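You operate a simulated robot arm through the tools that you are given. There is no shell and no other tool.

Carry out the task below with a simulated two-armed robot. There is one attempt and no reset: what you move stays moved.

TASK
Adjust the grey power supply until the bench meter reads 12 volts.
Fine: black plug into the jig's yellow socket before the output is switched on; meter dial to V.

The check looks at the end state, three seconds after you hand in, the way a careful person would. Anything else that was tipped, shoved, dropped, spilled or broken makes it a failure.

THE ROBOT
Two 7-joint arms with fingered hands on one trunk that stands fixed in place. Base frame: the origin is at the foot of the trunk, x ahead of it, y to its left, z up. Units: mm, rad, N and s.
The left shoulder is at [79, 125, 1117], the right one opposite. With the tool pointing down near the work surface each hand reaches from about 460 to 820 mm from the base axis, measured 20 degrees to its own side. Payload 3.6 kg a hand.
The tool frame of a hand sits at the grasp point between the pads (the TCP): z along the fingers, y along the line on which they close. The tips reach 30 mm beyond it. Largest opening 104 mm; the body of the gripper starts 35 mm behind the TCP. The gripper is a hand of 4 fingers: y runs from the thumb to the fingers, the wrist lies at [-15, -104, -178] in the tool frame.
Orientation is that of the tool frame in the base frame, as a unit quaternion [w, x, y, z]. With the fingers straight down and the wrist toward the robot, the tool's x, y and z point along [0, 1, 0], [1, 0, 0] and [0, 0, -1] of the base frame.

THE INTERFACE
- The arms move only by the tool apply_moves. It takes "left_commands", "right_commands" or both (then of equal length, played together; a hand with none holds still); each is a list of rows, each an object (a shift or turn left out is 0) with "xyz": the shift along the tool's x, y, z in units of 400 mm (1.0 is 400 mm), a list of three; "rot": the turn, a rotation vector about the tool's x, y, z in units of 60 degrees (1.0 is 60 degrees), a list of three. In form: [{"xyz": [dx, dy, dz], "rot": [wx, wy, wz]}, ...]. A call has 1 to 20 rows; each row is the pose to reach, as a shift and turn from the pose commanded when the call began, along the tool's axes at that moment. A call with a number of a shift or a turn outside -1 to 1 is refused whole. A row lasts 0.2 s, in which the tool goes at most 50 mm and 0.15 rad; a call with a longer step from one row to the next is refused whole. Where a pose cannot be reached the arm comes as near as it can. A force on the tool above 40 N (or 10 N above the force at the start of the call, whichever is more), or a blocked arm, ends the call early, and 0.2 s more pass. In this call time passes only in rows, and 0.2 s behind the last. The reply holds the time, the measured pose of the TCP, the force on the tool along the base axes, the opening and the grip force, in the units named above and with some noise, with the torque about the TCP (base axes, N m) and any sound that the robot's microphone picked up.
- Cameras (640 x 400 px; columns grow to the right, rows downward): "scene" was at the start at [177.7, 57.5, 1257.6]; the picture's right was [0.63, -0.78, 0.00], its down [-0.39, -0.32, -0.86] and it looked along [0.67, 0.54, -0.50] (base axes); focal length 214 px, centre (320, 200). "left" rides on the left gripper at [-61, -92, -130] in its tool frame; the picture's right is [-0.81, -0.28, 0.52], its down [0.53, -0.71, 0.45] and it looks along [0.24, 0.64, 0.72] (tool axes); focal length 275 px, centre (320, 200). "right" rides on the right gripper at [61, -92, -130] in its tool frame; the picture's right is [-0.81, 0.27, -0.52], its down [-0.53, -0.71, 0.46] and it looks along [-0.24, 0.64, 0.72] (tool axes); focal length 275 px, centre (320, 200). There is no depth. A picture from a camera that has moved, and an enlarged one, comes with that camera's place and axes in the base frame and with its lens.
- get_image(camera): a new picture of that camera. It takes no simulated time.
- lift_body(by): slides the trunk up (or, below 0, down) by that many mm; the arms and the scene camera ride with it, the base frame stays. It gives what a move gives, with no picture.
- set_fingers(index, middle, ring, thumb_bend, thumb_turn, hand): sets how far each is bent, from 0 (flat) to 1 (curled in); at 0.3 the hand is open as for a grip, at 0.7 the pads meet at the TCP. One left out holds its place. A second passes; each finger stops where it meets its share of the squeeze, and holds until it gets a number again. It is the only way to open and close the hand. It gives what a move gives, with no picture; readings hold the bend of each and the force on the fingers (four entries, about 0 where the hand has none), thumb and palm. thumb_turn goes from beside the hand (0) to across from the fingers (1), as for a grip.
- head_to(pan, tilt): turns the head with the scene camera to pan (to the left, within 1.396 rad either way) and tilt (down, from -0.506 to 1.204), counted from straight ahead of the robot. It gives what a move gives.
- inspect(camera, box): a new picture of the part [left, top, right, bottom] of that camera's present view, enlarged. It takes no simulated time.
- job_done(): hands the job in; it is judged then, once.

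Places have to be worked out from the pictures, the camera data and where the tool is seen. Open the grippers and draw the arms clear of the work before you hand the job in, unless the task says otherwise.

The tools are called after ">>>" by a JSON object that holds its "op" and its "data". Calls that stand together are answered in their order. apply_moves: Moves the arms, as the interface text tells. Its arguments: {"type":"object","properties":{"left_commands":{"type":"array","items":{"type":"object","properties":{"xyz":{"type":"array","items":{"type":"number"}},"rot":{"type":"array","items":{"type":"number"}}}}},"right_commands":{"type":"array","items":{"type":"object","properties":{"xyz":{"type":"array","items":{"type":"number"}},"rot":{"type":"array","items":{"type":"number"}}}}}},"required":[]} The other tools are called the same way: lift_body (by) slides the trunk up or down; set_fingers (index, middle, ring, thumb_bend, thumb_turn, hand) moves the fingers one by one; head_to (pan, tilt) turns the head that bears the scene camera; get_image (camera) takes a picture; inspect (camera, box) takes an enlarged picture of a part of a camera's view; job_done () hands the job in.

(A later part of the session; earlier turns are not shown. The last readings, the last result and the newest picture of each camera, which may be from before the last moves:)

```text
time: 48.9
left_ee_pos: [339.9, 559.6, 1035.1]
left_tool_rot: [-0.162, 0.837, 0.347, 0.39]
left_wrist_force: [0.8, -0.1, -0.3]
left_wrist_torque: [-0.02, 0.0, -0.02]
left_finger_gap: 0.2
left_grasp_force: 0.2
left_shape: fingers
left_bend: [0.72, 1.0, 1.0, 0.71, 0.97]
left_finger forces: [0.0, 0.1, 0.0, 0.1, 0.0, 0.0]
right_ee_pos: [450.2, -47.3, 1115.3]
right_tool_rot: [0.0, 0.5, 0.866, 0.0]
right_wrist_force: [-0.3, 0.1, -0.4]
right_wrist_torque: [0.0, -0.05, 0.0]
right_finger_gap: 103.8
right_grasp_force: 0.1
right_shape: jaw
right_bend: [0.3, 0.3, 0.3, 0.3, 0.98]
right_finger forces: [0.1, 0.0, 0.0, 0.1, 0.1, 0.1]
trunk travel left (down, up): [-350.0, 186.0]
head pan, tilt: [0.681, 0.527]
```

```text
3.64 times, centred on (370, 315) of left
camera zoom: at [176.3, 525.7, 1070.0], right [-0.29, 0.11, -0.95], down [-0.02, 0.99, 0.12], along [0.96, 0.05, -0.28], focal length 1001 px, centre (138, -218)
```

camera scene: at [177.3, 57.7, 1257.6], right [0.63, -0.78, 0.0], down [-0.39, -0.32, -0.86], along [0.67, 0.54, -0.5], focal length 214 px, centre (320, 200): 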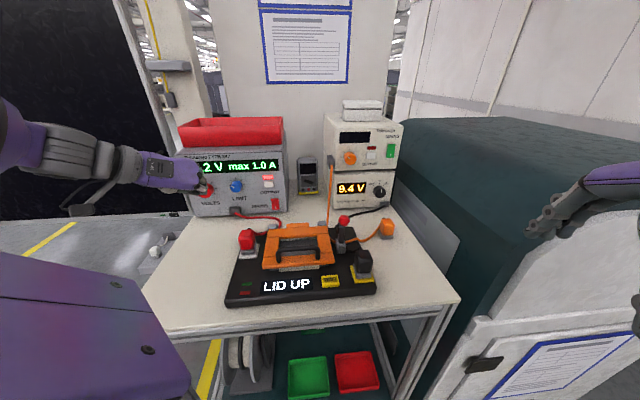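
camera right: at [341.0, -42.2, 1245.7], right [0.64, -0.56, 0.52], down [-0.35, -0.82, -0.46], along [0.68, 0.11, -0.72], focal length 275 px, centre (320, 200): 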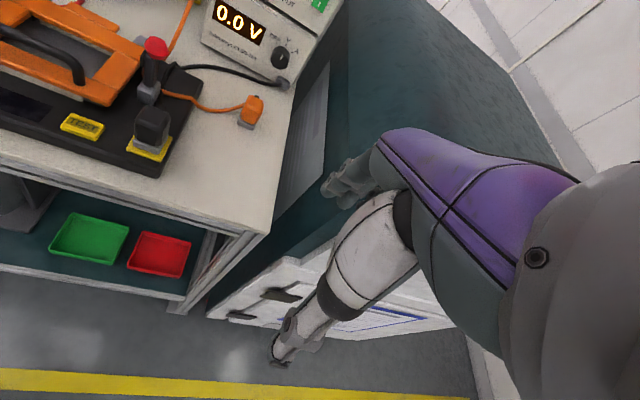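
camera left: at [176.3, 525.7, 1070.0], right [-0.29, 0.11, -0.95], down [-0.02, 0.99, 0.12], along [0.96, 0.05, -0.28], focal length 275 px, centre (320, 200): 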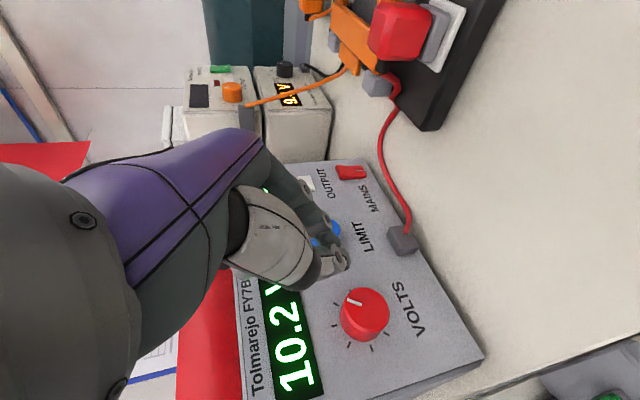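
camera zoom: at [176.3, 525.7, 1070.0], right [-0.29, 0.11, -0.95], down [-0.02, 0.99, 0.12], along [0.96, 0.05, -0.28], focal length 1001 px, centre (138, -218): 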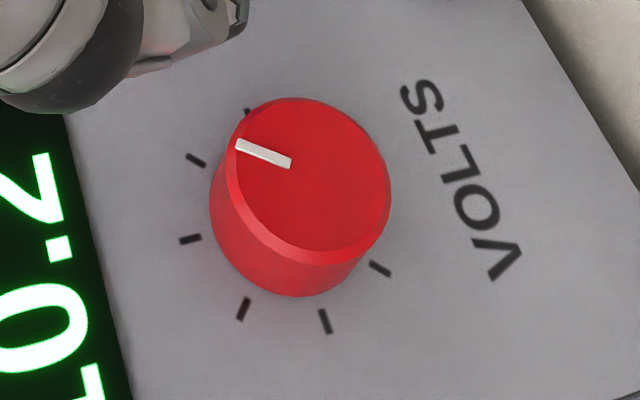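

The VOLTS knob front triangulates to [381, 630, 981.5], about 40 mm across. I'll open the pinch and approach to just short of grip depth.

>>> {"op": "set_fingers", "data": {"hand": "left", "index": 0.47, "thumb_bend": 0.47}}

>>> {"op": "apply_moves", "data": {"left_commands": [{"xyz": [0.005, -0.0513, 0.04]}, {"xyz": [0.015, -0.0513, 0.09]}, {"xyz": [0.0313, -0.0513, 0.15]}]}}

>>> {"op": "inspect", "data": {"camera": "left", "box": [260, 180, 420, 340]}}

>>> {"op": "inspect", "data": {"camera": "scene", "box": [150, 130, 270, 220]}}

```text
time: 49.9
left_ee_pos: [341.9, 558.6, 1033.7]
left_tool_rot: [-0.163, 0.837, 0.348, 0.389]
left_wrist_force: [-0.1, -0.4, 0.2]
left_wrist_torque: [0.02, 0.0, 0.01]
left_finger_gap: 59.2
left_grasp_force: 0.0
left_shape: fingers
left_bend: [0.47, 1.0, 1.0, 0.47, 0.97]
left_finger forces: [0.1, 0.0, 0.1, 0.0, 0.0, 0.0]
right_ee_pos: [450.4, -49.0, 1115.0]
right_tool_rot: [0.0, 0.5, 0.866, -0.001]
right_wrist_force: [0.1, -0.7, 0.2]
right_wrist_torque: [-0.01, 0.02, 0.0]
right_finger_gap: 103.7
right_grasp_force: 0.1
right_shape: jaw
right_bend: [0.3, 0.3, 0.3, 0.3, 0.98]
right_finger forces: [0.0, 0.1, 0.1, 0.0, 0.1, 0.0]
trunk travel left (down, up): [-350.0, 186.0]
head pan, tilt: [0.681, 0.527]
```

```text
time: 50.7
left_ee_pos: [364.1, 611.4, 1005.2]
left_tool_rot: [-0.163, 0.838, 0.346, 0.389]
left_wrist_force: [-0.4, 0.8, -0.3]
left_wrist_torque: [-0.03, 0.0, 0.01]
left_finger_gap: 59.5
left_grasp_force: 0.0
left_shape: fingers
left_bend: [0.47, 1.0, 1.0, 0.47, 0.97]
left_finger forces: [0.0, 0.0, 0.0, 0.0, 0.1, 0.0]
right_ee_pos: [450.2, -46.4, 1116.2]
right_tool_rot: [0.001, 0.5, 0.866, 0.0]
right_wrist_force: [0.6, 0.1, 0.3]
right_wrist_torque: [0.02, -0.03, 0.02]
right_finger_gap: 103.8
right_grasp_force: 0.0
right_shape: jaw
right_bend: [0.3, 0.3, 0.3, 0.3, 0.98]
right_finger forces: [0.0, 0.1, 0.0, 0.0, 0.0, 0.0]
trunk travel left (down, up): [-350.0, 186.0]
head pan, tilt: [0.681, 0.527]
```

```text
2.50 times, centred on (340, 260) of left
camera zoom: at [201.5, 577.4, 1040.5], right [-0.29, 0.11, -0.95], down [-0.02, 0.99, 0.12], along [0.96, 0.05, -0.28], focal length 688 px, centre (270, 50)
```

zoom: 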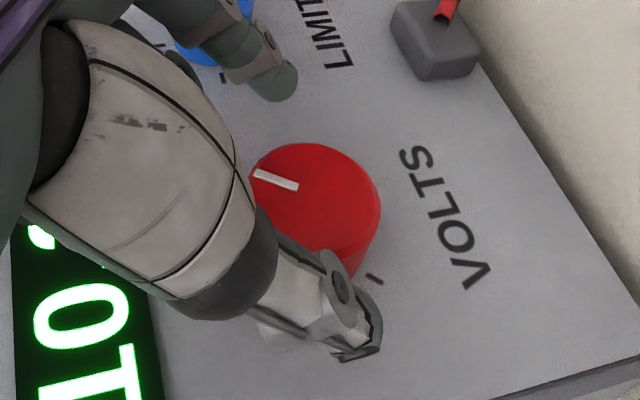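

```text
4.44 times, centred on (210, 175) of scene
camera zoom: at [178.0, 58.1, 1257.5], right [0.63, -0.78, 0.0], down [-0.39, -0.32, -0.86], along [0.67, 0.54, -0.5], focal length 953 px, centre (809, 311)
```

zoom: 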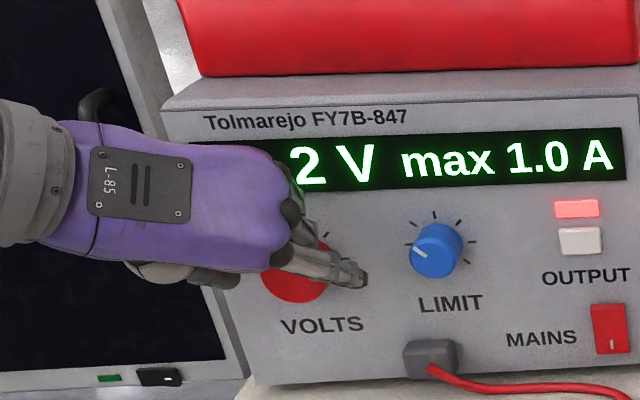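

The tips straddle the knob and will be centred after the last 9 mm. I'll advance to grip depth and close.

>>> {"op": "apply_moves", "data": {"left_commands": [{"xyz": [0.008, 0, 0.0096]}, {"xyz": [0.0145, 0, 0.0172]}]}}

>>> {"op": "inspect", "data": {"camera": "left", "box": [260, 180, 420, 340]}}

```text
time: 51.3
left_ee_pos: [371.3, 615.6, 1004.7]
left_tool_rot: [-0.163, 0.838, 0.347, 0.389]
left_wrist_force: [0.2, 0.4, 0.8]
left_wrist_torque: [-0.02, 0.03, -0.01]
left_finger_gap: 59.3
left_grasp_force: 0.1
left_shape: fingers
left_bend: [0.47, 1.0, 1.0, 0.47, 0.97]
left_finger forces: [0.0, 0.1, 0.1, 0.0, 0.0, 0.0]
right_ee_pos: [450.1, -48.3, 1115.1]
right_tool_rot: [0.0, 0.5, 0.866, 0.0]
right_wrist_force: [-1.0, 0.5, 0.5]
right_wrist_torque: [0.01, 0.02, -0.01]
right_finger_gap: 104.0
right_grasp_force: 0.1
right_shape: jaw
right_bend: [0.3, 0.3, 0.3, 0.3, 0.98]
right_finger forces: [0.1, 0.0, 0.0, 0.0, 0.0, 0.1]
trunk travel left (down, up): [-350.0, 186.0]
head pan, tilt: [0.681, 0.527]
```

```text
2.50 times, centred on (340, 260) of left
camera zoom: at [207.9, 582.8, 1040.7], right [-0.29, 0.11, -0.95], down [-0.02, 0.99, 0.12], along [0.96, 0.05, -0.28], focal length 688 px, centre (270, 50)
```

zoom: 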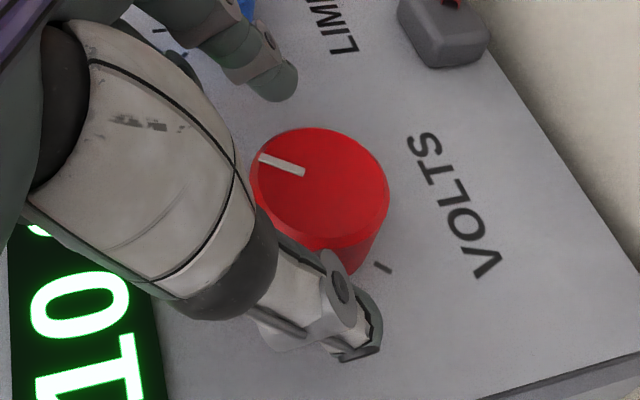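

Grip depth is reached with no contact, but the thumb side is tighter. I'll shift 3 mm left and 2 mm up, then close.

>>> {"op": "apply_moves", "data": {"left_commands": [{"xyz": [0.0038, -0.0075, -0.0032]}]}}

>>> {"op": "set_fingers", "data": {"hand": "left", "index": 0.72, "thumb_bend": 0.72}}

>>> {"op": "inspect", "data": {"camera": "left", "box": [260, 180, 420, 340]}}

>>> {"op": "inspect", "data": {"camera": "right", "box": [190, 0, 310, 90]}}

```text
time: 51.7
left_ee_pos: [370.2, 618.2, 1005.6]
left_tool_rot: [-0.163, 0.838, 0.346, 0.389]
left_wrist_force: [0.1, -1.1, 0.3]
left_wrist_torque: [-0.04, -0.02, 0.0]
left_finger_gap: 59.3
left_grasp_force: 0.0
left_shape: fingers
left_bend: [0.47, 1.0, 1.0, 0.47, 0.97]
left_finger forces: [0.0, 0.0, 0.0, 0.0, 0.0, 0.0]
right_ee_pos: [449.6, -47.4, 1115.4]
right_tool_rot: [0.0, 0.5, 0.866, 0.0]
right_wrist_force: [0.2, 0.5, -0.8]
right_wrist_torque: [-0.04, 0.03, -0.01]
right_finger_gap: 103.9
right_grasp_force: 0.0
right_shape: jaw
right_bend: [0.3, 0.3, 0.3, 0.3, 0.98]
right_finger forces: [0.0, 0.0, 0.0, 0.1, 0.1, 0.1]
trunk travel left (down, up): [-350.0, 186.0]
head pan, tilt: [0.681, 0.527]
```

```text
time: 52.7
left_ee_pos: [370.8, 619.1, 1006.0]
left_tool_rot: [-0.164, 0.838, 0.346, 0.389]
left_wrist_force: [0.5, 2.4, 1.0]
left_wrist_torque: [0.03, -0.02, 0.04]
left_finger_gap: 31.7
left_grasp_force: 9.3
left_shape: fingers
left_bend: [0.57, 1.0, 1.0, 0.62, 0.97]
left_finger forces: [9.3, 0.0, 0.1, 0.1, 10.3, 0.0]
right_ee_pos: [451.4, -48.0, 1115.4]
right_tool_rot: [0.0, 0.5, 0.866, 0.0]
right_wrist_force: [0.9, 0.0, -0.1]
right_wrist_torque: [-0.02, -0.01, 0.05]
right_finger_gap: 103.7
right_grasp_force: 0.0
right_shape: jaw
right_bend: [0.3, 0.3, 0.3, 0.3, 0.98]
right_finger forces: [0.0, 0.0, 0.0, 0.0, 0.0, 0.0]
trunk travel left (down, up): [-350.0, 186.0]
head pan, tilt: [0.681, 0.527]
```

```text
2.50 times, centred on (340, 260) of left
camera zoom: at [205.8, 585.3, 1042.5], right [-0.29, 0.11, -0.95], down [-0.02, 0.99, 0.12], along [0.96, 0.05, -0.28], focal length 688 px, centre (270, 50)
```

zoom: 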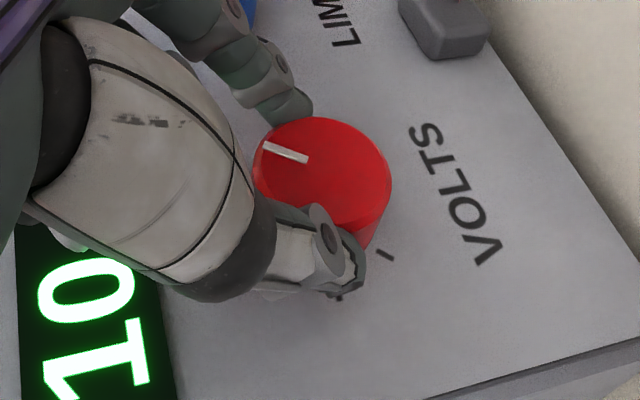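

```text
4.44 times, centred on (250, 45) of right
camera zoom: at [340.5, -42.5, 1245.9], right [0.64, -0.56, 0.52], down [-0.35, -0.82, -0.46], along [0.68, 0.11, -0.72], focal length 1224 px, centre (631, 889)
```

zoom: 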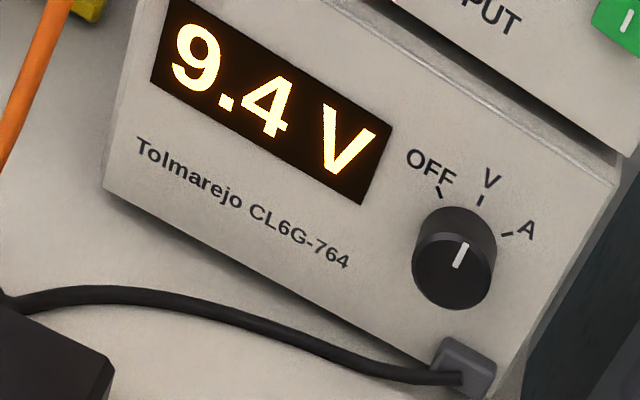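

The knob is gripped at about 9.3 N and the reading is unchanged at 9.4 V. I'll turn 20° clockwise about the knob axis.

>>> {"op": "apply_moves", "data": {"left_commands": [{"xyz": [0.0003, 0.0075, -0.0003], "rot": [0.075, 0, 0.0894]}, {"xyz": [-0.0001, 0.015, 0.0001], "rot": [0.15, 0, 0.1788]}, {"xyz": [-0.001, 0.0214, 0.0008], "rot": [0.2143, 0, 0.2553]}]}}

>>> {"op": "inspect", "data": {"camera": "left", "box": [260, 180, 420, 340]}}

>>> {"op": "inspect", "data": {"camera": "right", "box": [190, 0, 310, 90]}}

>>> {"op": "get_image", "data": {"camera": "scene"}}

```text
time: 53.5
left_ee_pos: [376.2, 613.2, 1005.7]
left_tool_rot: [-0.307, 0.852, 0.274, 0.323]
left_wrist_force: [0.9, 2.6, -0.9]
left_wrist_torque: [0.05, 0.0, -0.03]
left_finger_gap: 31.6
left_grasp_force: 9.2
left_shape: fingers
left_bend: [0.57, 1.0, 1.0, 0.62, 0.97]
left_finger forces: [8.8, 0.0, 0.0, 0.0, 9.6, 0.0]
right_ee_pos: [451.6, -48.3, 1114.4]
right_tool_rot: [0.0, 0.5, 0.866, 0.0]
right_wrist_force: [-0.6, 0.7, 0.1]
right_wrist_torque: [0.01, -0.02, 0.0]
right_finger_gap: 103.6
right_grasp_force: 0.1
right_shape: jaw
right_bend: [0.3, 0.3, 0.3, 0.3, 0.98]
right_finger forces: [0.0, 0.1, 0.0, 0.0, 0.1, 0.0]
trunk travel left (down, up): [-350.0, 186.0]
head pan, tilt: [0.681, 0.527]
```

```text
2.50 times, centred on (340, 260) of left
camera zoom: at [225.1, 566.2, 1071.2], right [-0.51, 0.33, -0.8], down [0.04, 0.93, 0.35], along [0.86, 0.14, -0.49], focal length 688 px, centre (270, 50)
```

zoom: 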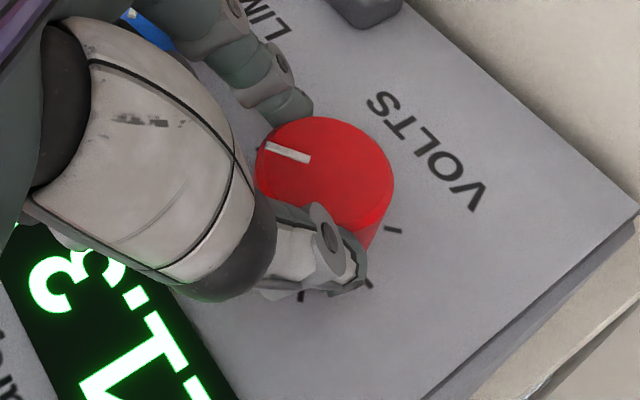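

```text
4.44 times, centred on (250, 45) of right
camera zoom: at [340.9, -42.4, 1245.8], right [0.64, -0.56, 0.52], down [-0.35, -0.82, -0.46], along [0.68, 0.11, -0.72], focal length 1224 px, centre (631, 889)
```

zoom: 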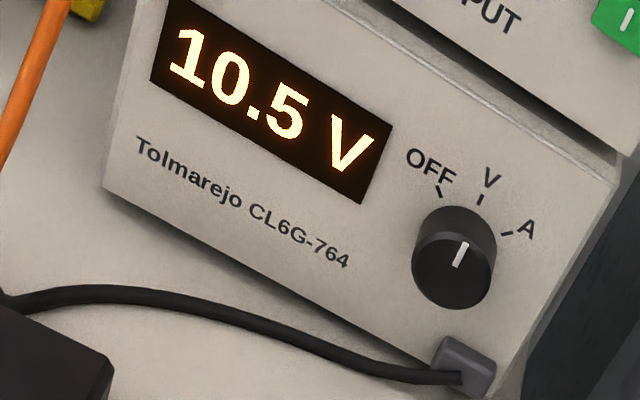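

```text
taken
camera scene: at [178.0, 57.7, 1257.5], right [0.63, -0.78, 0.0], down [-0.39, -0.32, -0.86], along [0.67, 0.54, -0.5], focal length 214 px, centre (320, 200)
```

scene: 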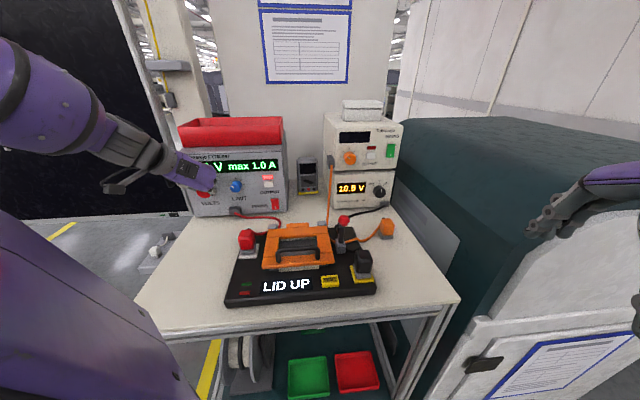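

The meter is up to 10.5 V after 20°, so about 0.055 V per degree, and the arm had no reach problems. I'll continue another 14° in the same grip.

>>> {"op": "apply_moves", "data": {"left_commands": [{"xyz": [0.0003, 0.0075, -0.0003], "rot": [0.075, 0, 0.0894]}, {"xyz": [-0.0001, 0.015, 0.0001], "rot": [0.15, 0, 0.1788]}]}}

>>> {"op": "inspect", "data": {"camera": "left", "box": [260, 180, 420, 340]}}

>>> {"op": "inspect", "data": {"camera": "right", "box": [190, 0, 310, 90]}}

>>> {"op": "inspect", "data": {"camera": "scene", "box": [150, 130, 290, 220]}}

```text
time: 54.1
left_ee_pos: [380.0, 609.6, 1004.6]
left_tool_rot: [-0.401, 0.848, 0.217, 0.269]
left_wrist_force: [0.9, 3.6, -2.5]
left_wrist_torque: [-0.01, 0.03, 0.01]
left_finger_gap: 31.6
left_grasp_force: 8.4
left_shape: fingers
left_bend: [0.57, 1.0, 1.0, 0.62, 0.97]
left_finger forces: [9.2, 0.0, 0.0, 0.0, 8.1, 0.0]
right_ee_pos: [452.3, -47.0, 1115.3]
right_tool_rot: [0.0, 0.5, 0.866, 0.0]
right_wrist_force: [0.1, -0.2, -0.3]
right_wrist_torque: [-0.01, 0.0, -0.01]
right_finger_gap: 103.6
right_grasp_force: 0.1
right_shape: jaw
right_bend: [0.3, 0.3, 0.3, 0.3, 0.98]
right_finger forces: [0.0, 0.0, 0.0, 0.0, 0.1, 0.0]
trunk travel left (down, up): [-350.0, 186.0]
head pan, tilt: [0.681, 0.527]
```

```text
2.50 times, centred on (340, 260) of left
camera zoom: at [242.1, 549.5, 1085.0], right [-0.63, 0.45, -0.63], down [0.12, 0.86, 0.5], along [0.77, 0.24, -0.6], focal length 688 px, centre (270, 50)
```

zoom: 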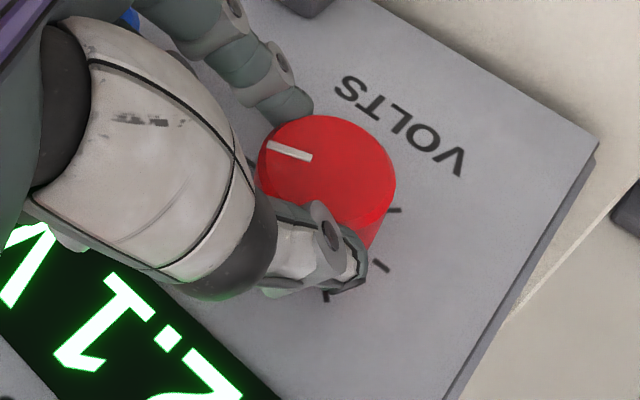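

```text
4.44 times, centred on (250, 45) of right
camera zoom: at [341.0, -42.2, 1245.7], right [0.64, -0.56, 0.52], down [-0.35, -0.82, -0.46], along [0.68, 0.11, -0.72], focal length 1224 px, centre (631, 889)
```

zoom: 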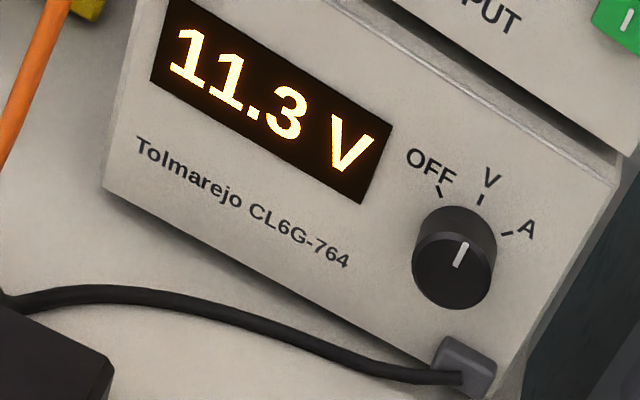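

```text
4.44 times, centred on (220, 175) of scene
camera zoom: at [178.2, 57.8, 1257.5], right [0.63, -0.78, 0.0], down [-0.39, -0.32, -0.86], along [0.67, 0.54, -0.5], focal length 953 px, centre (764, 311)
```

zoom: 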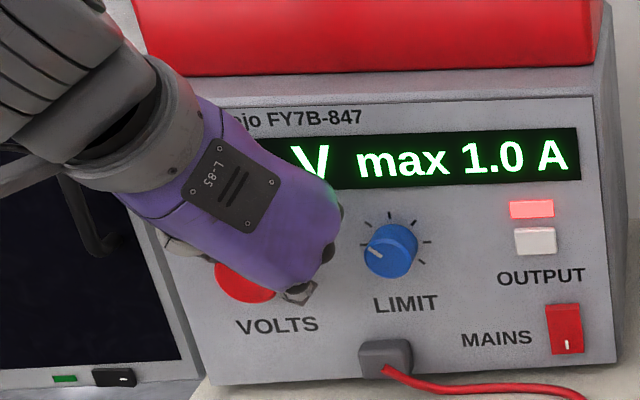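

The meter now reads 11.3 V, so about 12.5° remain. I'll turn 11° and then fine-tune.

>>> {"op": "apply_moves", "data": {"left_commands": [{"xyz": [0.0003, 0.0064, -0.0003], "rot": [0.0643, 0, 0.0766]}, {"xyz": [0.0001, 0.0118, -0.0001], "rot": [0.1179, 0, 0.1404]}]}}

>>> {"op": "inspect", "data": {"camera": "right", "box": [190, 0, 310, 90]}}

>>> {"op": "inspect", "data": {"camera": "left", "box": [260, 180, 420, 340]}}

```text
time: 54.7
left_ee_pos: [381.5, 607.1, 1001.0]
left_tool_rot: [-0.447, 0.843, 0.181, 0.237]
left_wrist_force: [1.5, 7.8, 0.7]
left_wrist_torque: [0.19, -0.06, -0.01]
left_finger_gap: 31.6
left_grasp_force: 9.2
left_shape: fingers
left_bend: [0.57, 1.0, 1.0, 0.62, 0.97]
left_finger forces: [7.7, 0.1, 0.0, 0.0, 10.1, 0.0]
left hand out of reach, approached as far as the arm can: row 2
right_ee_pos: [451.2, -47.2, 1114.7]
right_tool_rot: [0.0, 0.5, 0.866, 0.0]
right_wrist_force: [-0.8, -0.3, 0.4]
right_wrist_torque: [-0.02, -0.04, 0.03]
right_finger_gap: 103.6
right_grasp_force: 0.0
right_shape: jaw
right_bend: [0.3, 0.3, 0.3, 0.3, 0.98]
right_finger forces: [0.0, 0.1, 0.1, 0.1, 0.0, 0.0]
trunk travel left (down, up): [-350.0, 186.0]
head pan, tilt: [0.681, 0.527]
```

```text
4.44 times, centred on (250, 45) of right
camera zoom: at [340.5, -41.6, 1246.0], right [0.64, -0.56, 0.52], down [-0.35, -0.82, -0.45], along [0.68, 0.11, -0.72], focal length 1224 px, centre (631, 889)
```

zoom: 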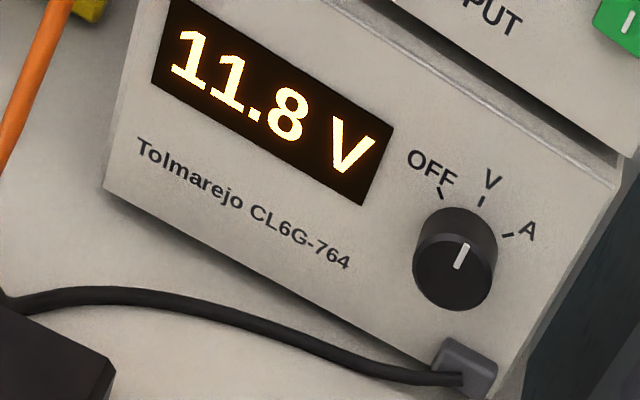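

```text
2.50 times, centred on (340, 260) of left
camera zoom: at [251.8, 540.1, 1090.4], right [-0.69, 0.5, -0.52], down [0.18, 0.81, 0.55], along [0.71, 0.29, -0.65], focal length 688 px, centre (270, 50)
```

zoom: 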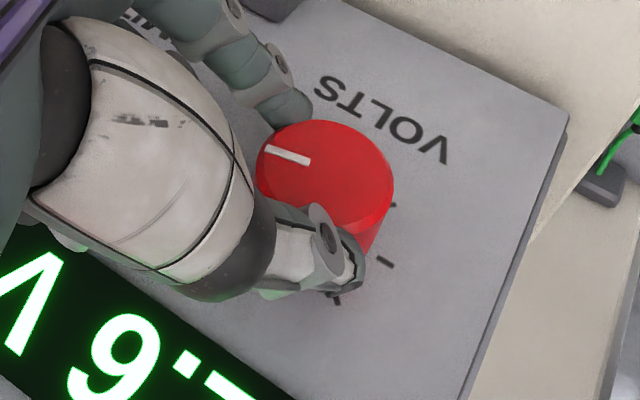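

The meter reads 11.8 V, but the arm is at its roll limit. I'll release, rotate the open hand back 25°, and regrip for the last few degrees.

>>> {"op": "set_fingers", "data": {"hand": "left", "index": 0.47, "thumb_bend": 0.48}}

>>> {"op": "inspect", "data": {"camera": "right", "box": [190, 0, 310, 90]}}

>>> {"op": "apply_moves", "data": {"left_commands": [{"xyz": [-0.0013, -0.0088, 0.0011], "rot": [-0.0893, 0, -0.1063]}, {"xyz": [-0.0035, -0.0173, 0.0029], "rot": [-0.1786, 0, -0.2128]}, {"xyz": [-0.0067, -0.0252, 0.0056], "rot": [-0.2679, 0, -0.3192]}]}}

>>> {"op": "inspect", "data": {"camera": "left", "box": [260, 180, 420, 340]}}

>>> {"op": "inspect", "data": {"camera": "right", "box": [190, 0, 310, 90]}}

```text
time: 55.7
left_ee_pos: [380.2, 604.5, 1002.1]
left_tool_rot: [-0.447, 0.844, 0.181, 0.236]
left_wrist_force: [0.4, 0.5, 0.0]
left_wrist_torque: [0.01, 0.01, -0.01]
left_finger_gap: 58.0
left_grasp_force: 0.2
left_shape: fingers
left_bend: [0.47, 1.0, 1.0, 0.48, 0.98]
left_finger forces: [0.0, 0.0, 0.1, 0.0, 0.1, 0.1]
right_ee_pos: [450.6, -48.3, 1115.1]
right_tool_rot: [-0.001, 0.5, 0.866, 0.0]
right_wrist_force: [-0.5, 0.3, -0.3]
right_wrist_torque: [-0.05, -0.05, 0.01]
right_finger_gap: 103.9
right_grasp_force: 0.1
right_shape: jaw
right_bend: [0.3, 0.3, 0.3, 0.3, 0.98]
right_finger forces: [0.1, 0.0, 0.0, 0.1, 0.0, 0.0]
trunk travel left (down, up): [-350.0, 186.0]
head pan, tilt: [0.681, 0.527]
```

```text
4.44 times, centred on (250, 45) of right
camera zoom: at [340.5, -42.6, 1245.9], right [0.64, -0.56, 0.52], down [-0.35, -0.82, -0.46], along [0.68, 0.11, -0.72], focal length 1224 px, centre (631, 889)
```

zoom: 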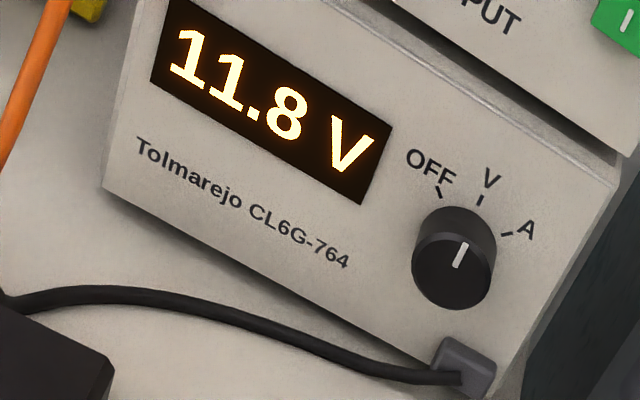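

```text
time: 56.5
left_ee_pos: [374.7, 613.9, 1006.3]
left_tool_rot: [-0.277, 0.856, 0.286, 0.33]
left_wrist_force: [-0.6, 0.0, 0.7]
left_wrist_torque: [-0.05, -0.04, 0.01]
left_finger_gap: 58.3
left_grasp_force: 0.0
left_shape: fingers
left_bend: [0.47, 1.0, 1.0, 0.48, 0.98]
left_finger forces: [0.0, 0.1, 0.0, 0.0, 0.0, 0.0]
right_ee_pos: [449.0, -47.6, 1116.1]
right_tool_rot: [0.0, 0.499, 0.867, 0.0]
right_wrist_force: [0.7, 0.6, 0.1]
right_wrist_torque: [-0.04, 0.01, -0.03]
right_finger_gap: 103.8
right_grasp_force: 0.2
right_shape: jaw
right_bend: [0.3, 0.3, 0.3, 0.3, 0.98]
right_finger forces: [0.1, 0.0, 0.1, 0.0, 0.0, 0.0]
trunk travel left (down, up): [-350.0, 186.0]
head pan, tilt: [0.681, 0.527]
```

```text
2.50 times, centred on (340, 260) of left
camera zoom: at [222.0, 571.2, 1068.6], right [-0.48, 0.28, -0.83], down [0.04, 0.95, 0.31], along [0.88, 0.12, -0.46], focal length 688 px, centre (270, 50)
```

zoom: 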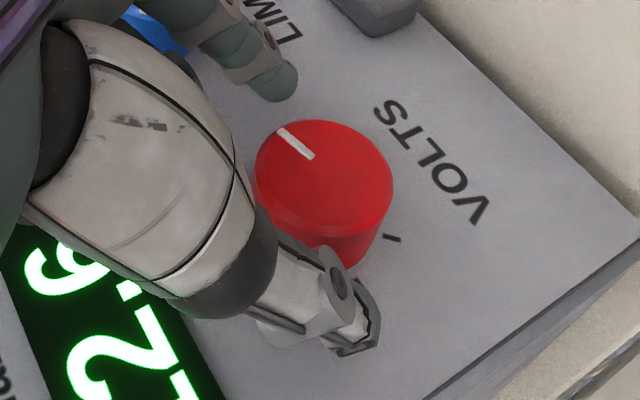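

```text
4.44 times, centred on (250, 45) of right
camera zoom: at [339.8, -42.0, 1246.1], right [0.64, -0.56, 0.52], down [-0.35, -0.82, -0.46], along [0.68, 0.11, -0.72], focal length 1224 px, centre (631, 889)
```

zoom: 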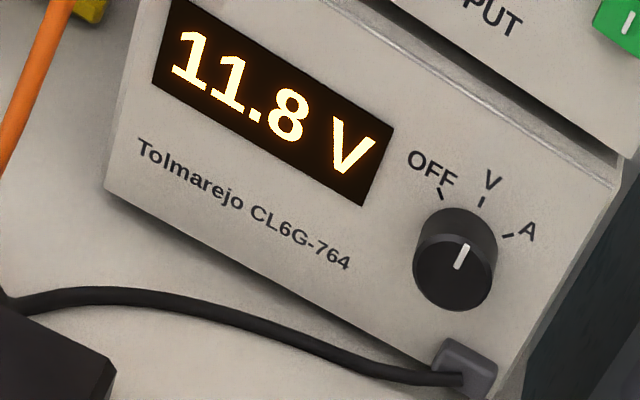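

The reading holds at 11.8 V with the hand free. I'll regrip and turn about 3.6° more.

>>> {"op": "set_fingers", "data": {"hand": "left", "index": 0.72, "thumb_bend": 0.72}}

>>> {"op": "inspect", "data": {"camera": "right", "box": [190, 0, 310, 90]}}

>>> {"op": "apply_moves", "data": {"left_commands": [{"xyz": [0.0002, 0.0039, -0.0002], "rot": [0.0386, 0, 0.046]}]}}

>>> {"op": "inspect", "data": {"camera": "right", "box": [190, 0, 310, 90]}}

>>> {"op": "get_image", "data": {"camera": "left"}}

```text
time: 57.5
left_ee_pos: [375.6, 613.8, 1005.8]
left_tool_rot: [-0.279, 0.856, 0.285, 0.329]
left_wrist_force: [1.0, 1.6, 2.3]
left_wrist_torque: [0.09, -0.05, 0.05]
left_finger_gap: 31.8
left_grasp_force: 9.7
left_shape: fingers
left_bend: [0.57, 1.0, 1.0, 0.62, 0.98]
left_finger forces: [8.9, 0.0, 0.0, 0.0, 10.7, 0.0]
right_ee_pos: [450.5, -47.8, 1114.8]
right_tool_rot: [0.001, 0.5, 0.866, 0.0]
right_wrist_force: [0.0, 0.2, -0.4]
right_wrist_torque: [0.0, 0.0, 0.01]
right_finger_gap: 103.6
right_grasp_force: 0.0
right_shape: jaw
right_bend: [0.3, 0.3, 0.3, 0.3, 0.98]
right_finger forces: [0.0, 0.1, 0.0, 0.0, 0.1, 0.0]
trunk travel left (down, up): [-350.0, 186.0]
head pan, tilt: [0.681, 0.527]
```

```text
4.44 times, centred on (250, 45) of right
camera zoom: at [340.4, -42.6, 1245.9], right [0.64, -0.56, 0.52], down [-0.35, -0.82, -0.46], along [0.68, 0.11, -0.72], focal length 1224 px, centre (631, 889)
```

zoom: 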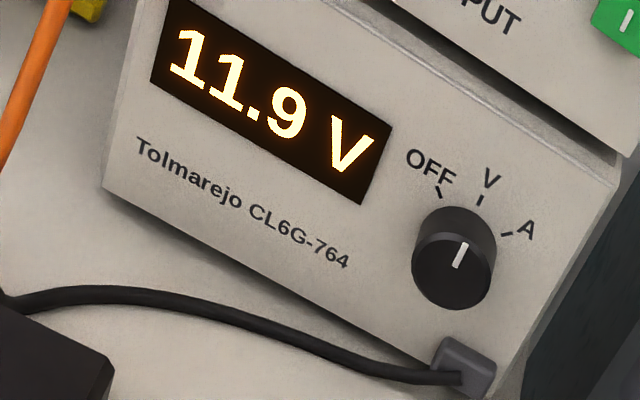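

```text
time: 57.9
left_ee_pos: [377.2, 612.7, 1004.8]
left_tool_rot: [-0.306, 0.856, 0.271, 0.317]
left_wrist_force: [-0.2, 1.5, 3.2]
left_wrist_torque: [0.11, -0.04, 0.04]
left_finger_gap: 31.4
left_grasp_force: 9.8
left_shape: fingers
left_bend: [0.57, 1.0, 1.0, 0.62, 0.98]
left_finger forces: [8.5, 0.0, 0.0, 0.0, 11.4, 0.0]
right_ee_pos: [451.1, -48.0, 1115.4]
right_tool_rot: [0.0, 0.5, 0.866, 0.0]
right_wrist_force: [0.5, -0.6, -0.1]
right_wrist_torque: [0.02, 0.02, 0.01]
right_finger_gap: 103.8
right_grasp_force: 0.1
right_shape: jaw
right_bend: [0.3, 0.3, 0.3, 0.3, 0.98]
right_finger forces: [0.1, 0.0, 0.0, 0.0, 0.1, 0.0]
trunk travel left (down, up): [-350.0, 186.0]
head pan, tilt: [0.681, 0.527]
```

```text
4.44 times, centred on (250, 45) of right
camera zoom: at [340.4, -42.9, 1245.9], right [0.64, -0.56, 0.52], down [-0.35, -0.82, -0.46], along [0.68, 0.11, -0.72], focal length 1224 px, centre (631, 889)
```

zoom: 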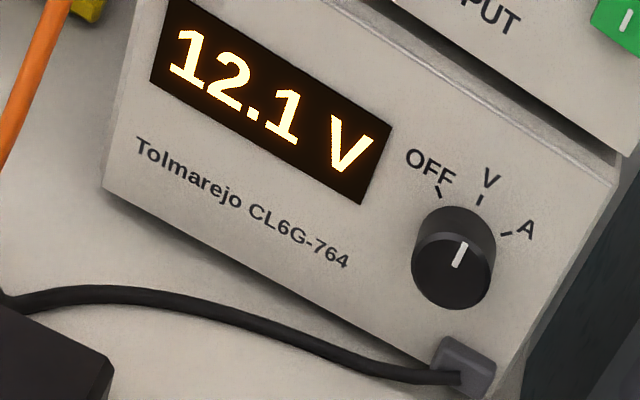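

```text
taken
camera left: at [226.5, 566.7, 1073.5], right [-0.51, 0.32, -0.79], down [0.05, 0.94, 0.35], along [0.86, 0.14, -0.5], focal length 275 px, centre (320, 200)
```

left: 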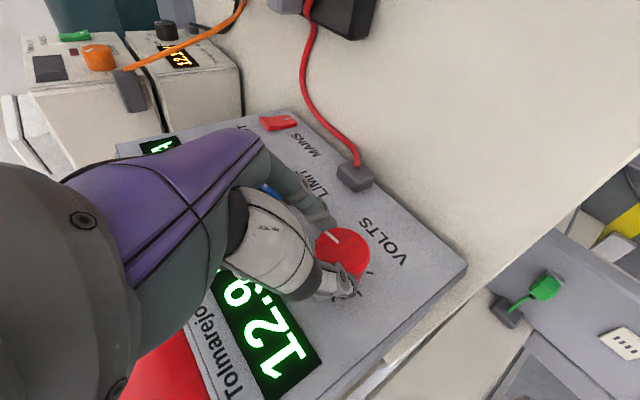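

The meter overshoots slightly at 12.1 V. I'll turn back about 1.8°.

>>> {"op": "apply_moves", "data": {"left_commands": [{"xyz": [-0.0001, -0.0019, 0.0001], "rot": [-0.0193, 0, -0.023]}]}}

>>> {"op": "inspect", "data": {"camera": "right", "box": [190, 0, 310, 90]}}

>>> {"op": "inspect", "data": {"camera": "left", "box": [200, 200, 400, 400]}}

```text
time: 58.3
left_ee_pos: [374.4, 613.5, 1005.9]
left_tool_rot: [-0.292, 0.857, 0.278, 0.322]
left_wrist_force: [-0.2, 1.8, 1.9]
left_wrist_torque: [0.09, 0.01, 0.0]
left_finger_gap: 31.3
left_grasp_force: 10.1
left_shape: fingers
left_bend: [0.57, 1.0, 1.0, 0.62, 0.98]
left_finger forces: [8.7, 0.0, 0.1, 0.0, 11.0, 0.0]
right_ee_pos: [451.8, -48.6, 1114.5]
right_tool_rot: [0.0, 0.501, 0.866, 0.0]
right_wrist_force: [0.4, 0.1, 0.3]
right_wrist_torque: [0.0, -0.03, 0.0]
right_finger_gap: 103.6
right_grasp_force: 0.0
right_shape: jaw
right_bend: [0.3, 0.3, 0.3, 0.3, 0.98]
right_finger forces: [0.0, 0.1, 0.0, 0.0, 0.0, 0.0]
trunk travel left (down, up): [-350.0, 186.0]
head pan, tilt: [0.681, 0.527]
```

```text
4.44 times, centred on (250, 45) of right
camera zoom: at [340.3, -42.5, 1245.9], right [0.64, -0.56, 0.52], down [-0.35, -0.82, -0.46], along [0.68, 0.11, -0.72], focal length 1224 px, centre (631, 889)
```

zoom: 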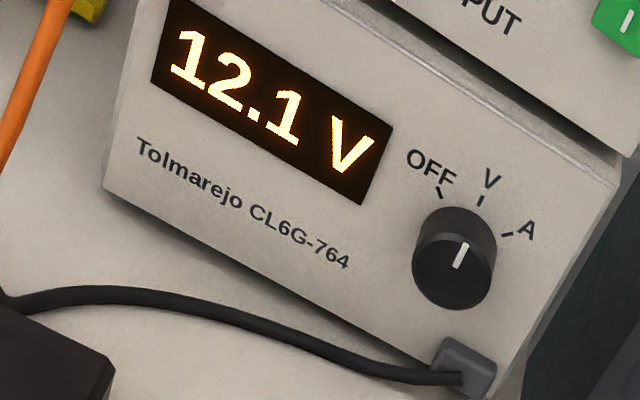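

```text
2.00 times, centred on (300, 300) of left
camera zoom: at [224.3, 568.9, 1071.5], right [-0.5, 0.3, -0.81], down [0.04, 0.94, 0.33], along [0.87, 0.13, -0.48], focal length 551 px, centre (360, 0)
```

zoom: 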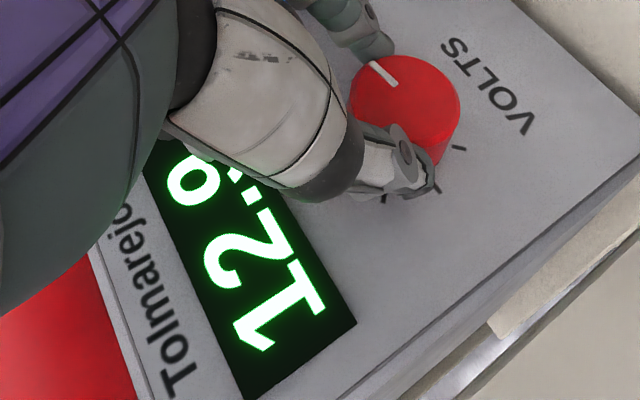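

Still 12.1 V because of some grip compliance. I'll turn back another 1.5°.

>>> {"op": "apply_moves", "data": {"left_commands": [{"xyz": [-0.0001, -0.0016, 0.0001], "rot": [-0.0161, 0, -0.0192]}]}}

>>> {"op": "inspect", "data": {"camera": "right", "box": [190, 0, 310, 90]}}

```text
time: 58.7
left_ee_pos: [376.1, 614.8, 1005.9]
left_tool_rot: [-0.281, 0.856, 0.284, 0.328]
left_wrist_force: [-1.5, 1.4, 2.8]
left_wrist_torque: [0.14, 0.03, 0.07]
left_finger_gap: 31.5
left_grasp_force: 10.0
left_shape: fingers
left_bend: [0.58, 1.0, 1.0, 0.62, 0.98]
left_finger forces: [8.0, 0.1, 0.0, 0.0, 11.4, 0.1]
right_ee_pos: [450.6, -47.9, 1115.4]
right_tool_rot: [0.001, 0.5, 0.866, 0.0]
right_wrist_force: [1.3, 0.3, 0.1]
right_wrist_torque: [-0.01, 0.0, -0.01]
right_finger_gap: 103.9
right_grasp_force: 0.0
right_shape: jaw
right_bend: [0.3, 0.3, 0.3, 0.3, 0.98]
right_finger forces: [0.1, 0.0, 0.1, 0.0, 0.0, 0.1]
trunk travel left (down, up): [-350.0, 186.0]
head pan, tilt: [0.681, 0.527]
```

```text
4.44 times, centred on (250, 45) of right
camera zoom: at [340.0, -42.5, 1246.0], right [0.64, -0.56, 0.52], down [-0.35, -0.82, -0.46], along [0.68, 0.11, -0.72], focal length 1224 px, centre (631, 889)
```

zoom: 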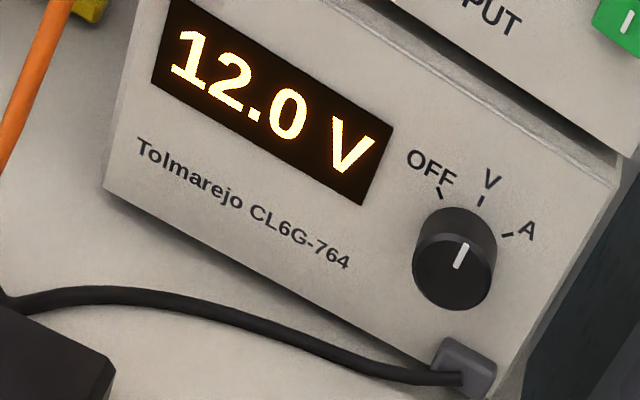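

The meter reads 12.0 V. I'll release the knob and confirm the reading holds.

>>> {"op": "set_fingers", "data": {"hand": "left", "index": 0.47, "thumb_bend": 0.48}}

>>> {"op": "inspect", "data": {"camera": "right", "box": [190, 0, 310, 90]}}

>>> {"op": "inspect", "data": {"camera": "left", "box": [200, 200, 400, 400]}}

```text
time: 59.7
left_ee_pos: [375.8, 615.1, 1006.6]
left_tool_rot: [-0.281, 0.856, 0.284, 0.329]
left_wrist_force: [0.2, -0.1, -1.1]
left_wrist_torque: [-0.03, 0.03, 0.0]
left_finger_gap: 58.0
left_grasp_force: 0.0
left_shape: fingers
left_bend: [0.47, 1.0, 1.0, 0.48, 0.98]
left_finger forces: [0.1, 0.0, 0.1, 0.0, 0.1, 0.1]
right_ee_pos: [451.4, -48.3, 1115.8]
right_tool_rot: [0.0, 0.5, 0.866, 0.0]
right_wrist_force: [0.4, 0.1, -0.5]
right_wrist_torque: [-0.01, 0.01, -0.02]
right_finger_gap: 103.8
right_grasp_force: 0.1
right_shape: jaw
right_bend: [0.3, 0.3, 0.3, 0.3, 0.98]
right_finger forces: [0.0, 0.0, 0.1, 0.0, 0.0, 0.0]
trunk travel left (down, up): [-350.0, 186.0]
head pan, tilt: [0.681, 0.527]
```

```text
4.44 times, centred on (250, 45) of right
camera zoom: at [340.5, -42.6, 1245.9], right [0.64, -0.56, 0.52], down [-0.35, -0.82, -0.46], along [0.68, 0.11, -0.72], focal length 1224 px, centre (631, 889)
```

zoom: 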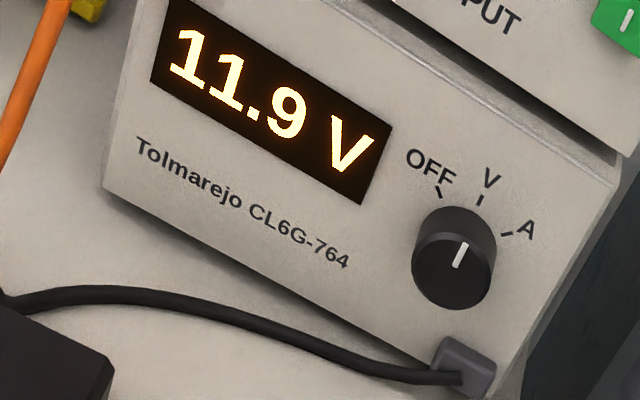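

```text
2.00 times, centred on (300, 300) of left
camera zoom: at [223.2, 570.5, 1069.7], right [-0.48, 0.29, -0.83], down [0.04, 0.95, 0.31], along [0.88, 0.12, -0.47], focal length 551 px, centre (360, 0)
```

zoom: 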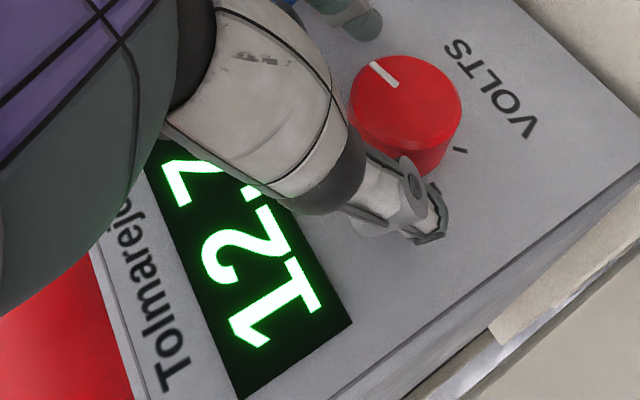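

Releasing lets the knob relax by about 0.1 V, so it now reads 11.9 V. I'll regrip, aim for about 12.1 V while held, and release again.

>>> {"op": "set_fingers", "data": {"hand": "left", "index": 0.72, "thumb_bend": 0.72}}

>>> {"op": "inspect", "data": {"camera": "right", "box": [190, 0, 310, 90]}}

>>> {"op": "apply_moves", "data": {"left_commands": [{"xyz": [0.0001, 0.0016, -0.0001], "rot": [0.0161, 0, 0.0192]}]}}

>>> {"op": "inspect", "data": {"camera": "right", "box": [190, 0, 310, 90]}}

```text
time: 60.7
left_ee_pos: [375.9, 613.7, 1008.2]
left_tool_rot: [-0.281, 0.856, 0.283, 0.329]
left_wrist_force: [-0.6, 2.1, 2.0]
left_wrist_torque: [0.09, 0.01, 0.05]
left_finger_gap: 31.4
left_grasp_force: 9.9
left_shape: fingers
left_bend: [0.57, 1.0, 1.0, 0.61, 0.98]
left_finger forces: [8.7, 0.0, 0.1, 0.0, 11.0, 0.0]
right_ee_pos: [450.8, -48.7, 1115.2]
right_tool_rot: [0.0, 0.501, 0.866, 0.0]
right_wrist_force: [0.4, 0.1, -1.0]
right_wrist_torque: [0.0, 0.0, 0.01]
right_finger_gap: 103.8
right_grasp_force: 0.1
right_shape: jaw
right_bend: [0.3, 0.3, 0.3, 0.3, 0.98]
right_finger forces: [0.1, 0.0, 0.0, 0.0, 0.0, 0.1]
trunk travel left (down, up): [-350.0, 186.0]
head pan, tilt: [0.681, 0.527]
```

```text
4.44 times, centred on (250, 45) of right
camera zoom: at [340.4, -42.5, 1245.9], right [0.64, -0.56, 0.52], down [-0.35, -0.82, -0.46], along [0.68, 0.11, -0.72], focal length 1224 px, centre (631, 889)
```

zoom: 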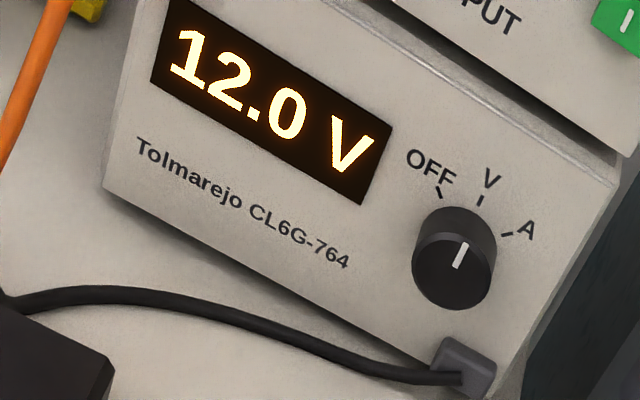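

```text
time: 61.1
left_ee_pos: [375.7, 613.0, 1006.6]
left_tool_rot: [-0.292, 0.856, 0.278, 0.323]
left_wrist_force: [1.3, 2.2, 3.3]
left_wrist_torque: [0.12, -0.06, -0.01]
left_finger_gap: 31.3
left_grasp_force: 10.3
left_shape: fingers
left_bend: [0.57, 1.0, 1.0, 0.61, 0.98]
left_finger forces: [9.0, 0.0, 0.0, 0.1, 10.8, 0.0]
right_ee_pos: [450.7, -48.5, 1116.0]
right_tool_rot: [0.0, 0.501, 0.866, 0.0]
right_wrist_force: [-0.3, -0.2, -0.2]
right_wrist_torque: [0.03, -0.03, 0.0]
right_finger_gap: 104.1
right_grasp_force: 0.1
right_shape: jaw
right_bend: [0.3, 0.3, 0.3, 0.3, 0.98]
right_finger forces: [0.0, 0.0, 0.0, 0.1, 0.0, 0.0]
trunk travel left (down, up): [-350.0, 186.0]
head pan, tilt: [0.681, 0.527]
```

```text
4.44 times, centred on (250, 45) of right
camera zoom: at [340.6, -42.7, 1245.9], right [0.64, -0.56, 0.52], down [-0.35, -0.82, -0.46], along [0.68, 0.11, -0.72], focal length 1224 px, centre (631, 889)
```

zoom: 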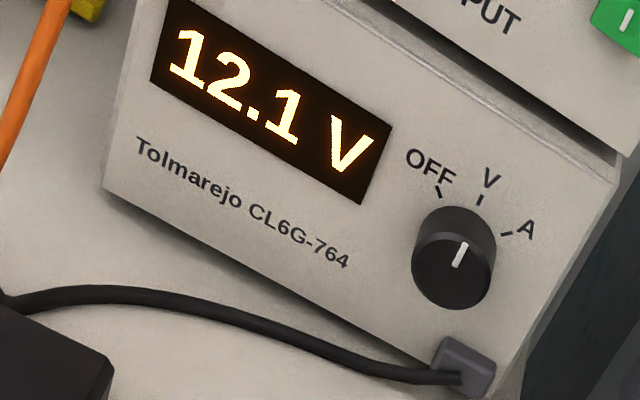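

Held, it reads 12.1 V as planned. I'll release and check that it settles at 12.0 V.

>>> {"op": "set_fingers", "data": {"hand": "left", "index": 0.47, "thumb_bend": 0.48}}

>>> {"op": "inspect", "data": {"camera": "right", "box": [190, 0, 310, 90]}}

>>> {"op": "inspect", "data": {"camera": "left", "box": [200, 200, 400, 400]}}

```text
time: 62.1
left_ee_pos: [374.7, 612.8, 1006.1]
left_tool_rot: [-0.292, 0.857, 0.277, 0.323]
left_wrist_force: [-0.4, 0.1, -0.4]
left_wrist_torque: [0.02, -0.01, -0.02]
left_finger_gap: 57.8
left_grasp_force: 0.0
left_shape: fingers
left_bend: [0.47, 1.0, 1.0, 0.48, 0.98]
left_finger forces: [0.0, 0.1, 0.1, 0.1, 0.0, 0.0]
right_ee_pos: [450.8, -47.7, 1114.8]
right_tool_rot: [0.0, 0.5, 0.866, 0.0]
right_wrist_force: [0.9, -0.8, -0.3]
right_wrist_torque: [0.01, -0.01, -0.01]
right_finger_gap: 103.6
right_grasp_force: 0.1
right_shape: jaw
right_bend: [0.3, 0.3, 0.3, 0.3, 0.98]
right_finger forces: [0.0, 0.0, 0.0, 0.0, 0.1, 0.0]
trunk travel left (down, up): [-350.0, 186.0]
head pan, tilt: [0.681, 0.527]
```

```text
4.44 times, centred on (250, 45) of right
camera zoom: at [340.4, -42.6, 1245.9], right [0.64, -0.56, 0.52], down [-0.35, -0.82, -0.46], along [0.68, 0.11, -0.72], focal length 1224 px, centre (631, 889)
```

zoom: 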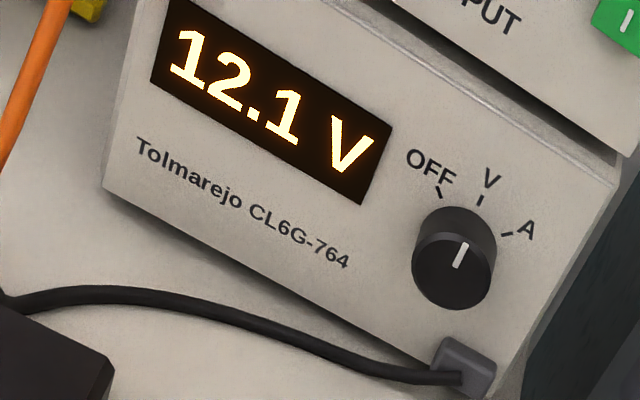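

```text
2.00 times, centred on (300, 300) of left
camera zoom: at [224.4, 568.8, 1071.5], right [-0.5, 0.3, -0.81], down [0.04, 0.94, 0.33], along [0.87, 0.13, -0.48], focal length 551 px, centre (360, 0)
```

zoom: 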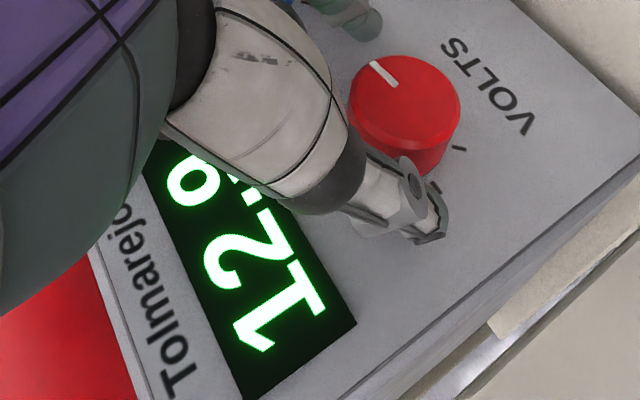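

It settled at 12.1 V this time. I'll regrip, turn back about 1.6°, and release again.

>>> {"op": "set_fingers", "data": {"hand": "left", "index": 0.72, "thumb_bend": 0.72}}

>>> {"op": "inspect", "data": {"camera": "right", "box": [190, 0, 310, 90]}}

>>> {"op": "apply_moves", "data": {"left_commands": [{"xyz": [-0.0001, -0.0018, 0.0001], "rot": [-0.0182, 0, -0.0217]}]}}

>>> {"op": "inspect", "data": {"camera": "right", "box": [190, 0, 310, 90]}}

```text
time: 63.1
left_ee_pos: [375.6, 612.6, 1006.5]
left_tool_rot: [-0.292, 0.856, 0.278, 0.323]
left_wrist_force: [1.0, 1.4, 2.1]
left_wrist_torque: [0.09, -0.04, 0.04]
left_finger_gap: 30.8
left_grasp_force: 9.4
left_shape: fingers
left_bend: [0.57, 1.0, 1.0, 0.61, 0.98]
left_finger forces: [8.7, 0.0, 0.0, 0.1, 10.6, 0.1]
right_ee_pos: [451.6, -48.0, 1115.1]
right_tool_rot: [0.0, 0.501, 0.866, 0.001]
right_wrist_force: [0.1, -1.5, -0.1]
right_wrist_torque: [0.0, -0.02, -0.01]
right_finger_gap: 103.4
right_grasp_force: 0.1
right_shape: jaw
right_bend: [0.3, 0.3, 0.3, 0.3, 0.98]
right_finger forces: [0.0, 0.1, 0.1, 0.0, 0.1, 0.0]
trunk travel left (down, up): [-350.0, 186.0]
head pan, tilt: [0.681, 0.527]
```

```text
4.44 times, centred on (250, 45) of right
camera zoom: at [340.4, -42.6, 1245.9], right [0.64, -0.56, 0.52], down [-0.35, -0.82, -0.46], along [0.68, 0.11, -0.72], focal length 1224 px, centre (631, 889)
```

zoom: 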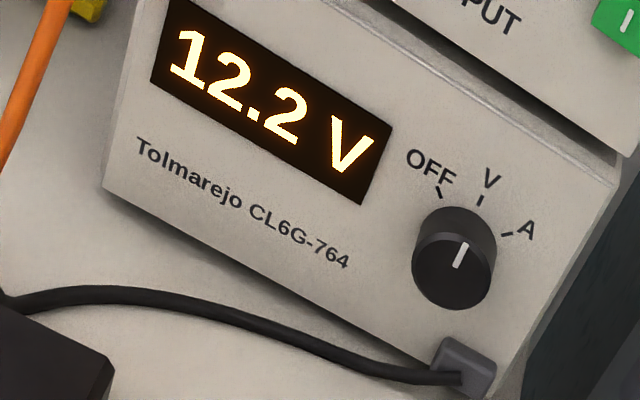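

```text
time: 63.5
left_ee_pos: [376.3, 614.7, 1006.2]
left_tool_rot: [-0.28, 0.856, 0.284, 0.329]
left_wrist_force: [0.9, 1.3, 2.7]
left_wrist_torque: [0.1, 0.0, 0.04]
left_finger_gap: 31.2
left_grasp_force: 10.0
left_shape: fingers
left_bend: [0.57, 1.0, 1.0, 0.61, 0.98]
left_finger forces: [8.5, 0.0, 0.0, 0.1, 11.2, 0.1]
right_ee_pos: [451.1, -49.2, 1115.9]
right_tool_rot: [0.001, 0.5, 0.866, 0.0]
right_wrist_force: [-0.1, -0.4, 0.1]
right_wrist_torque: [0.02, -0.01, -0.02]
right_finger_gap: 103.8
right_grasp_force: 0.0
right_shape: jaw
right_bend: [0.3, 0.3, 0.3, 0.3, 0.98]
right_finger forces: [0.0, 0.1, 0.0, 0.0, 0.1, 0.0]
trunk travel left (down, up): [-350.0, 186.0]
head pan, tilt: [0.681, 0.527]
```

```text
4.44 times, centred on (250, 45) of right
camera zoom: at [340.2, -42.5, 1246.0], right [0.64, -0.56, 0.52], down [-0.35, -0.82, -0.46], along [0.68, 0.11, -0.72], focal length 1224 px, centre (631, 889)
```

zoom: 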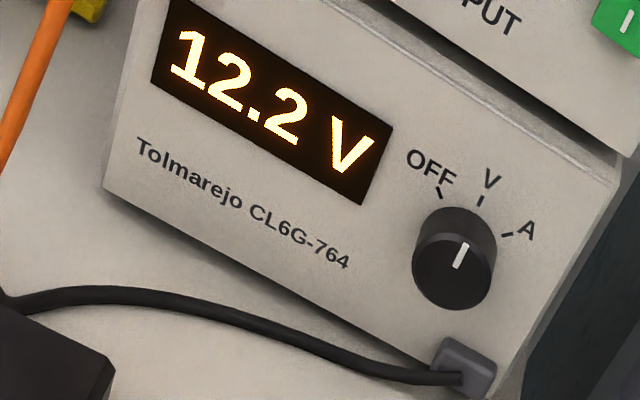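

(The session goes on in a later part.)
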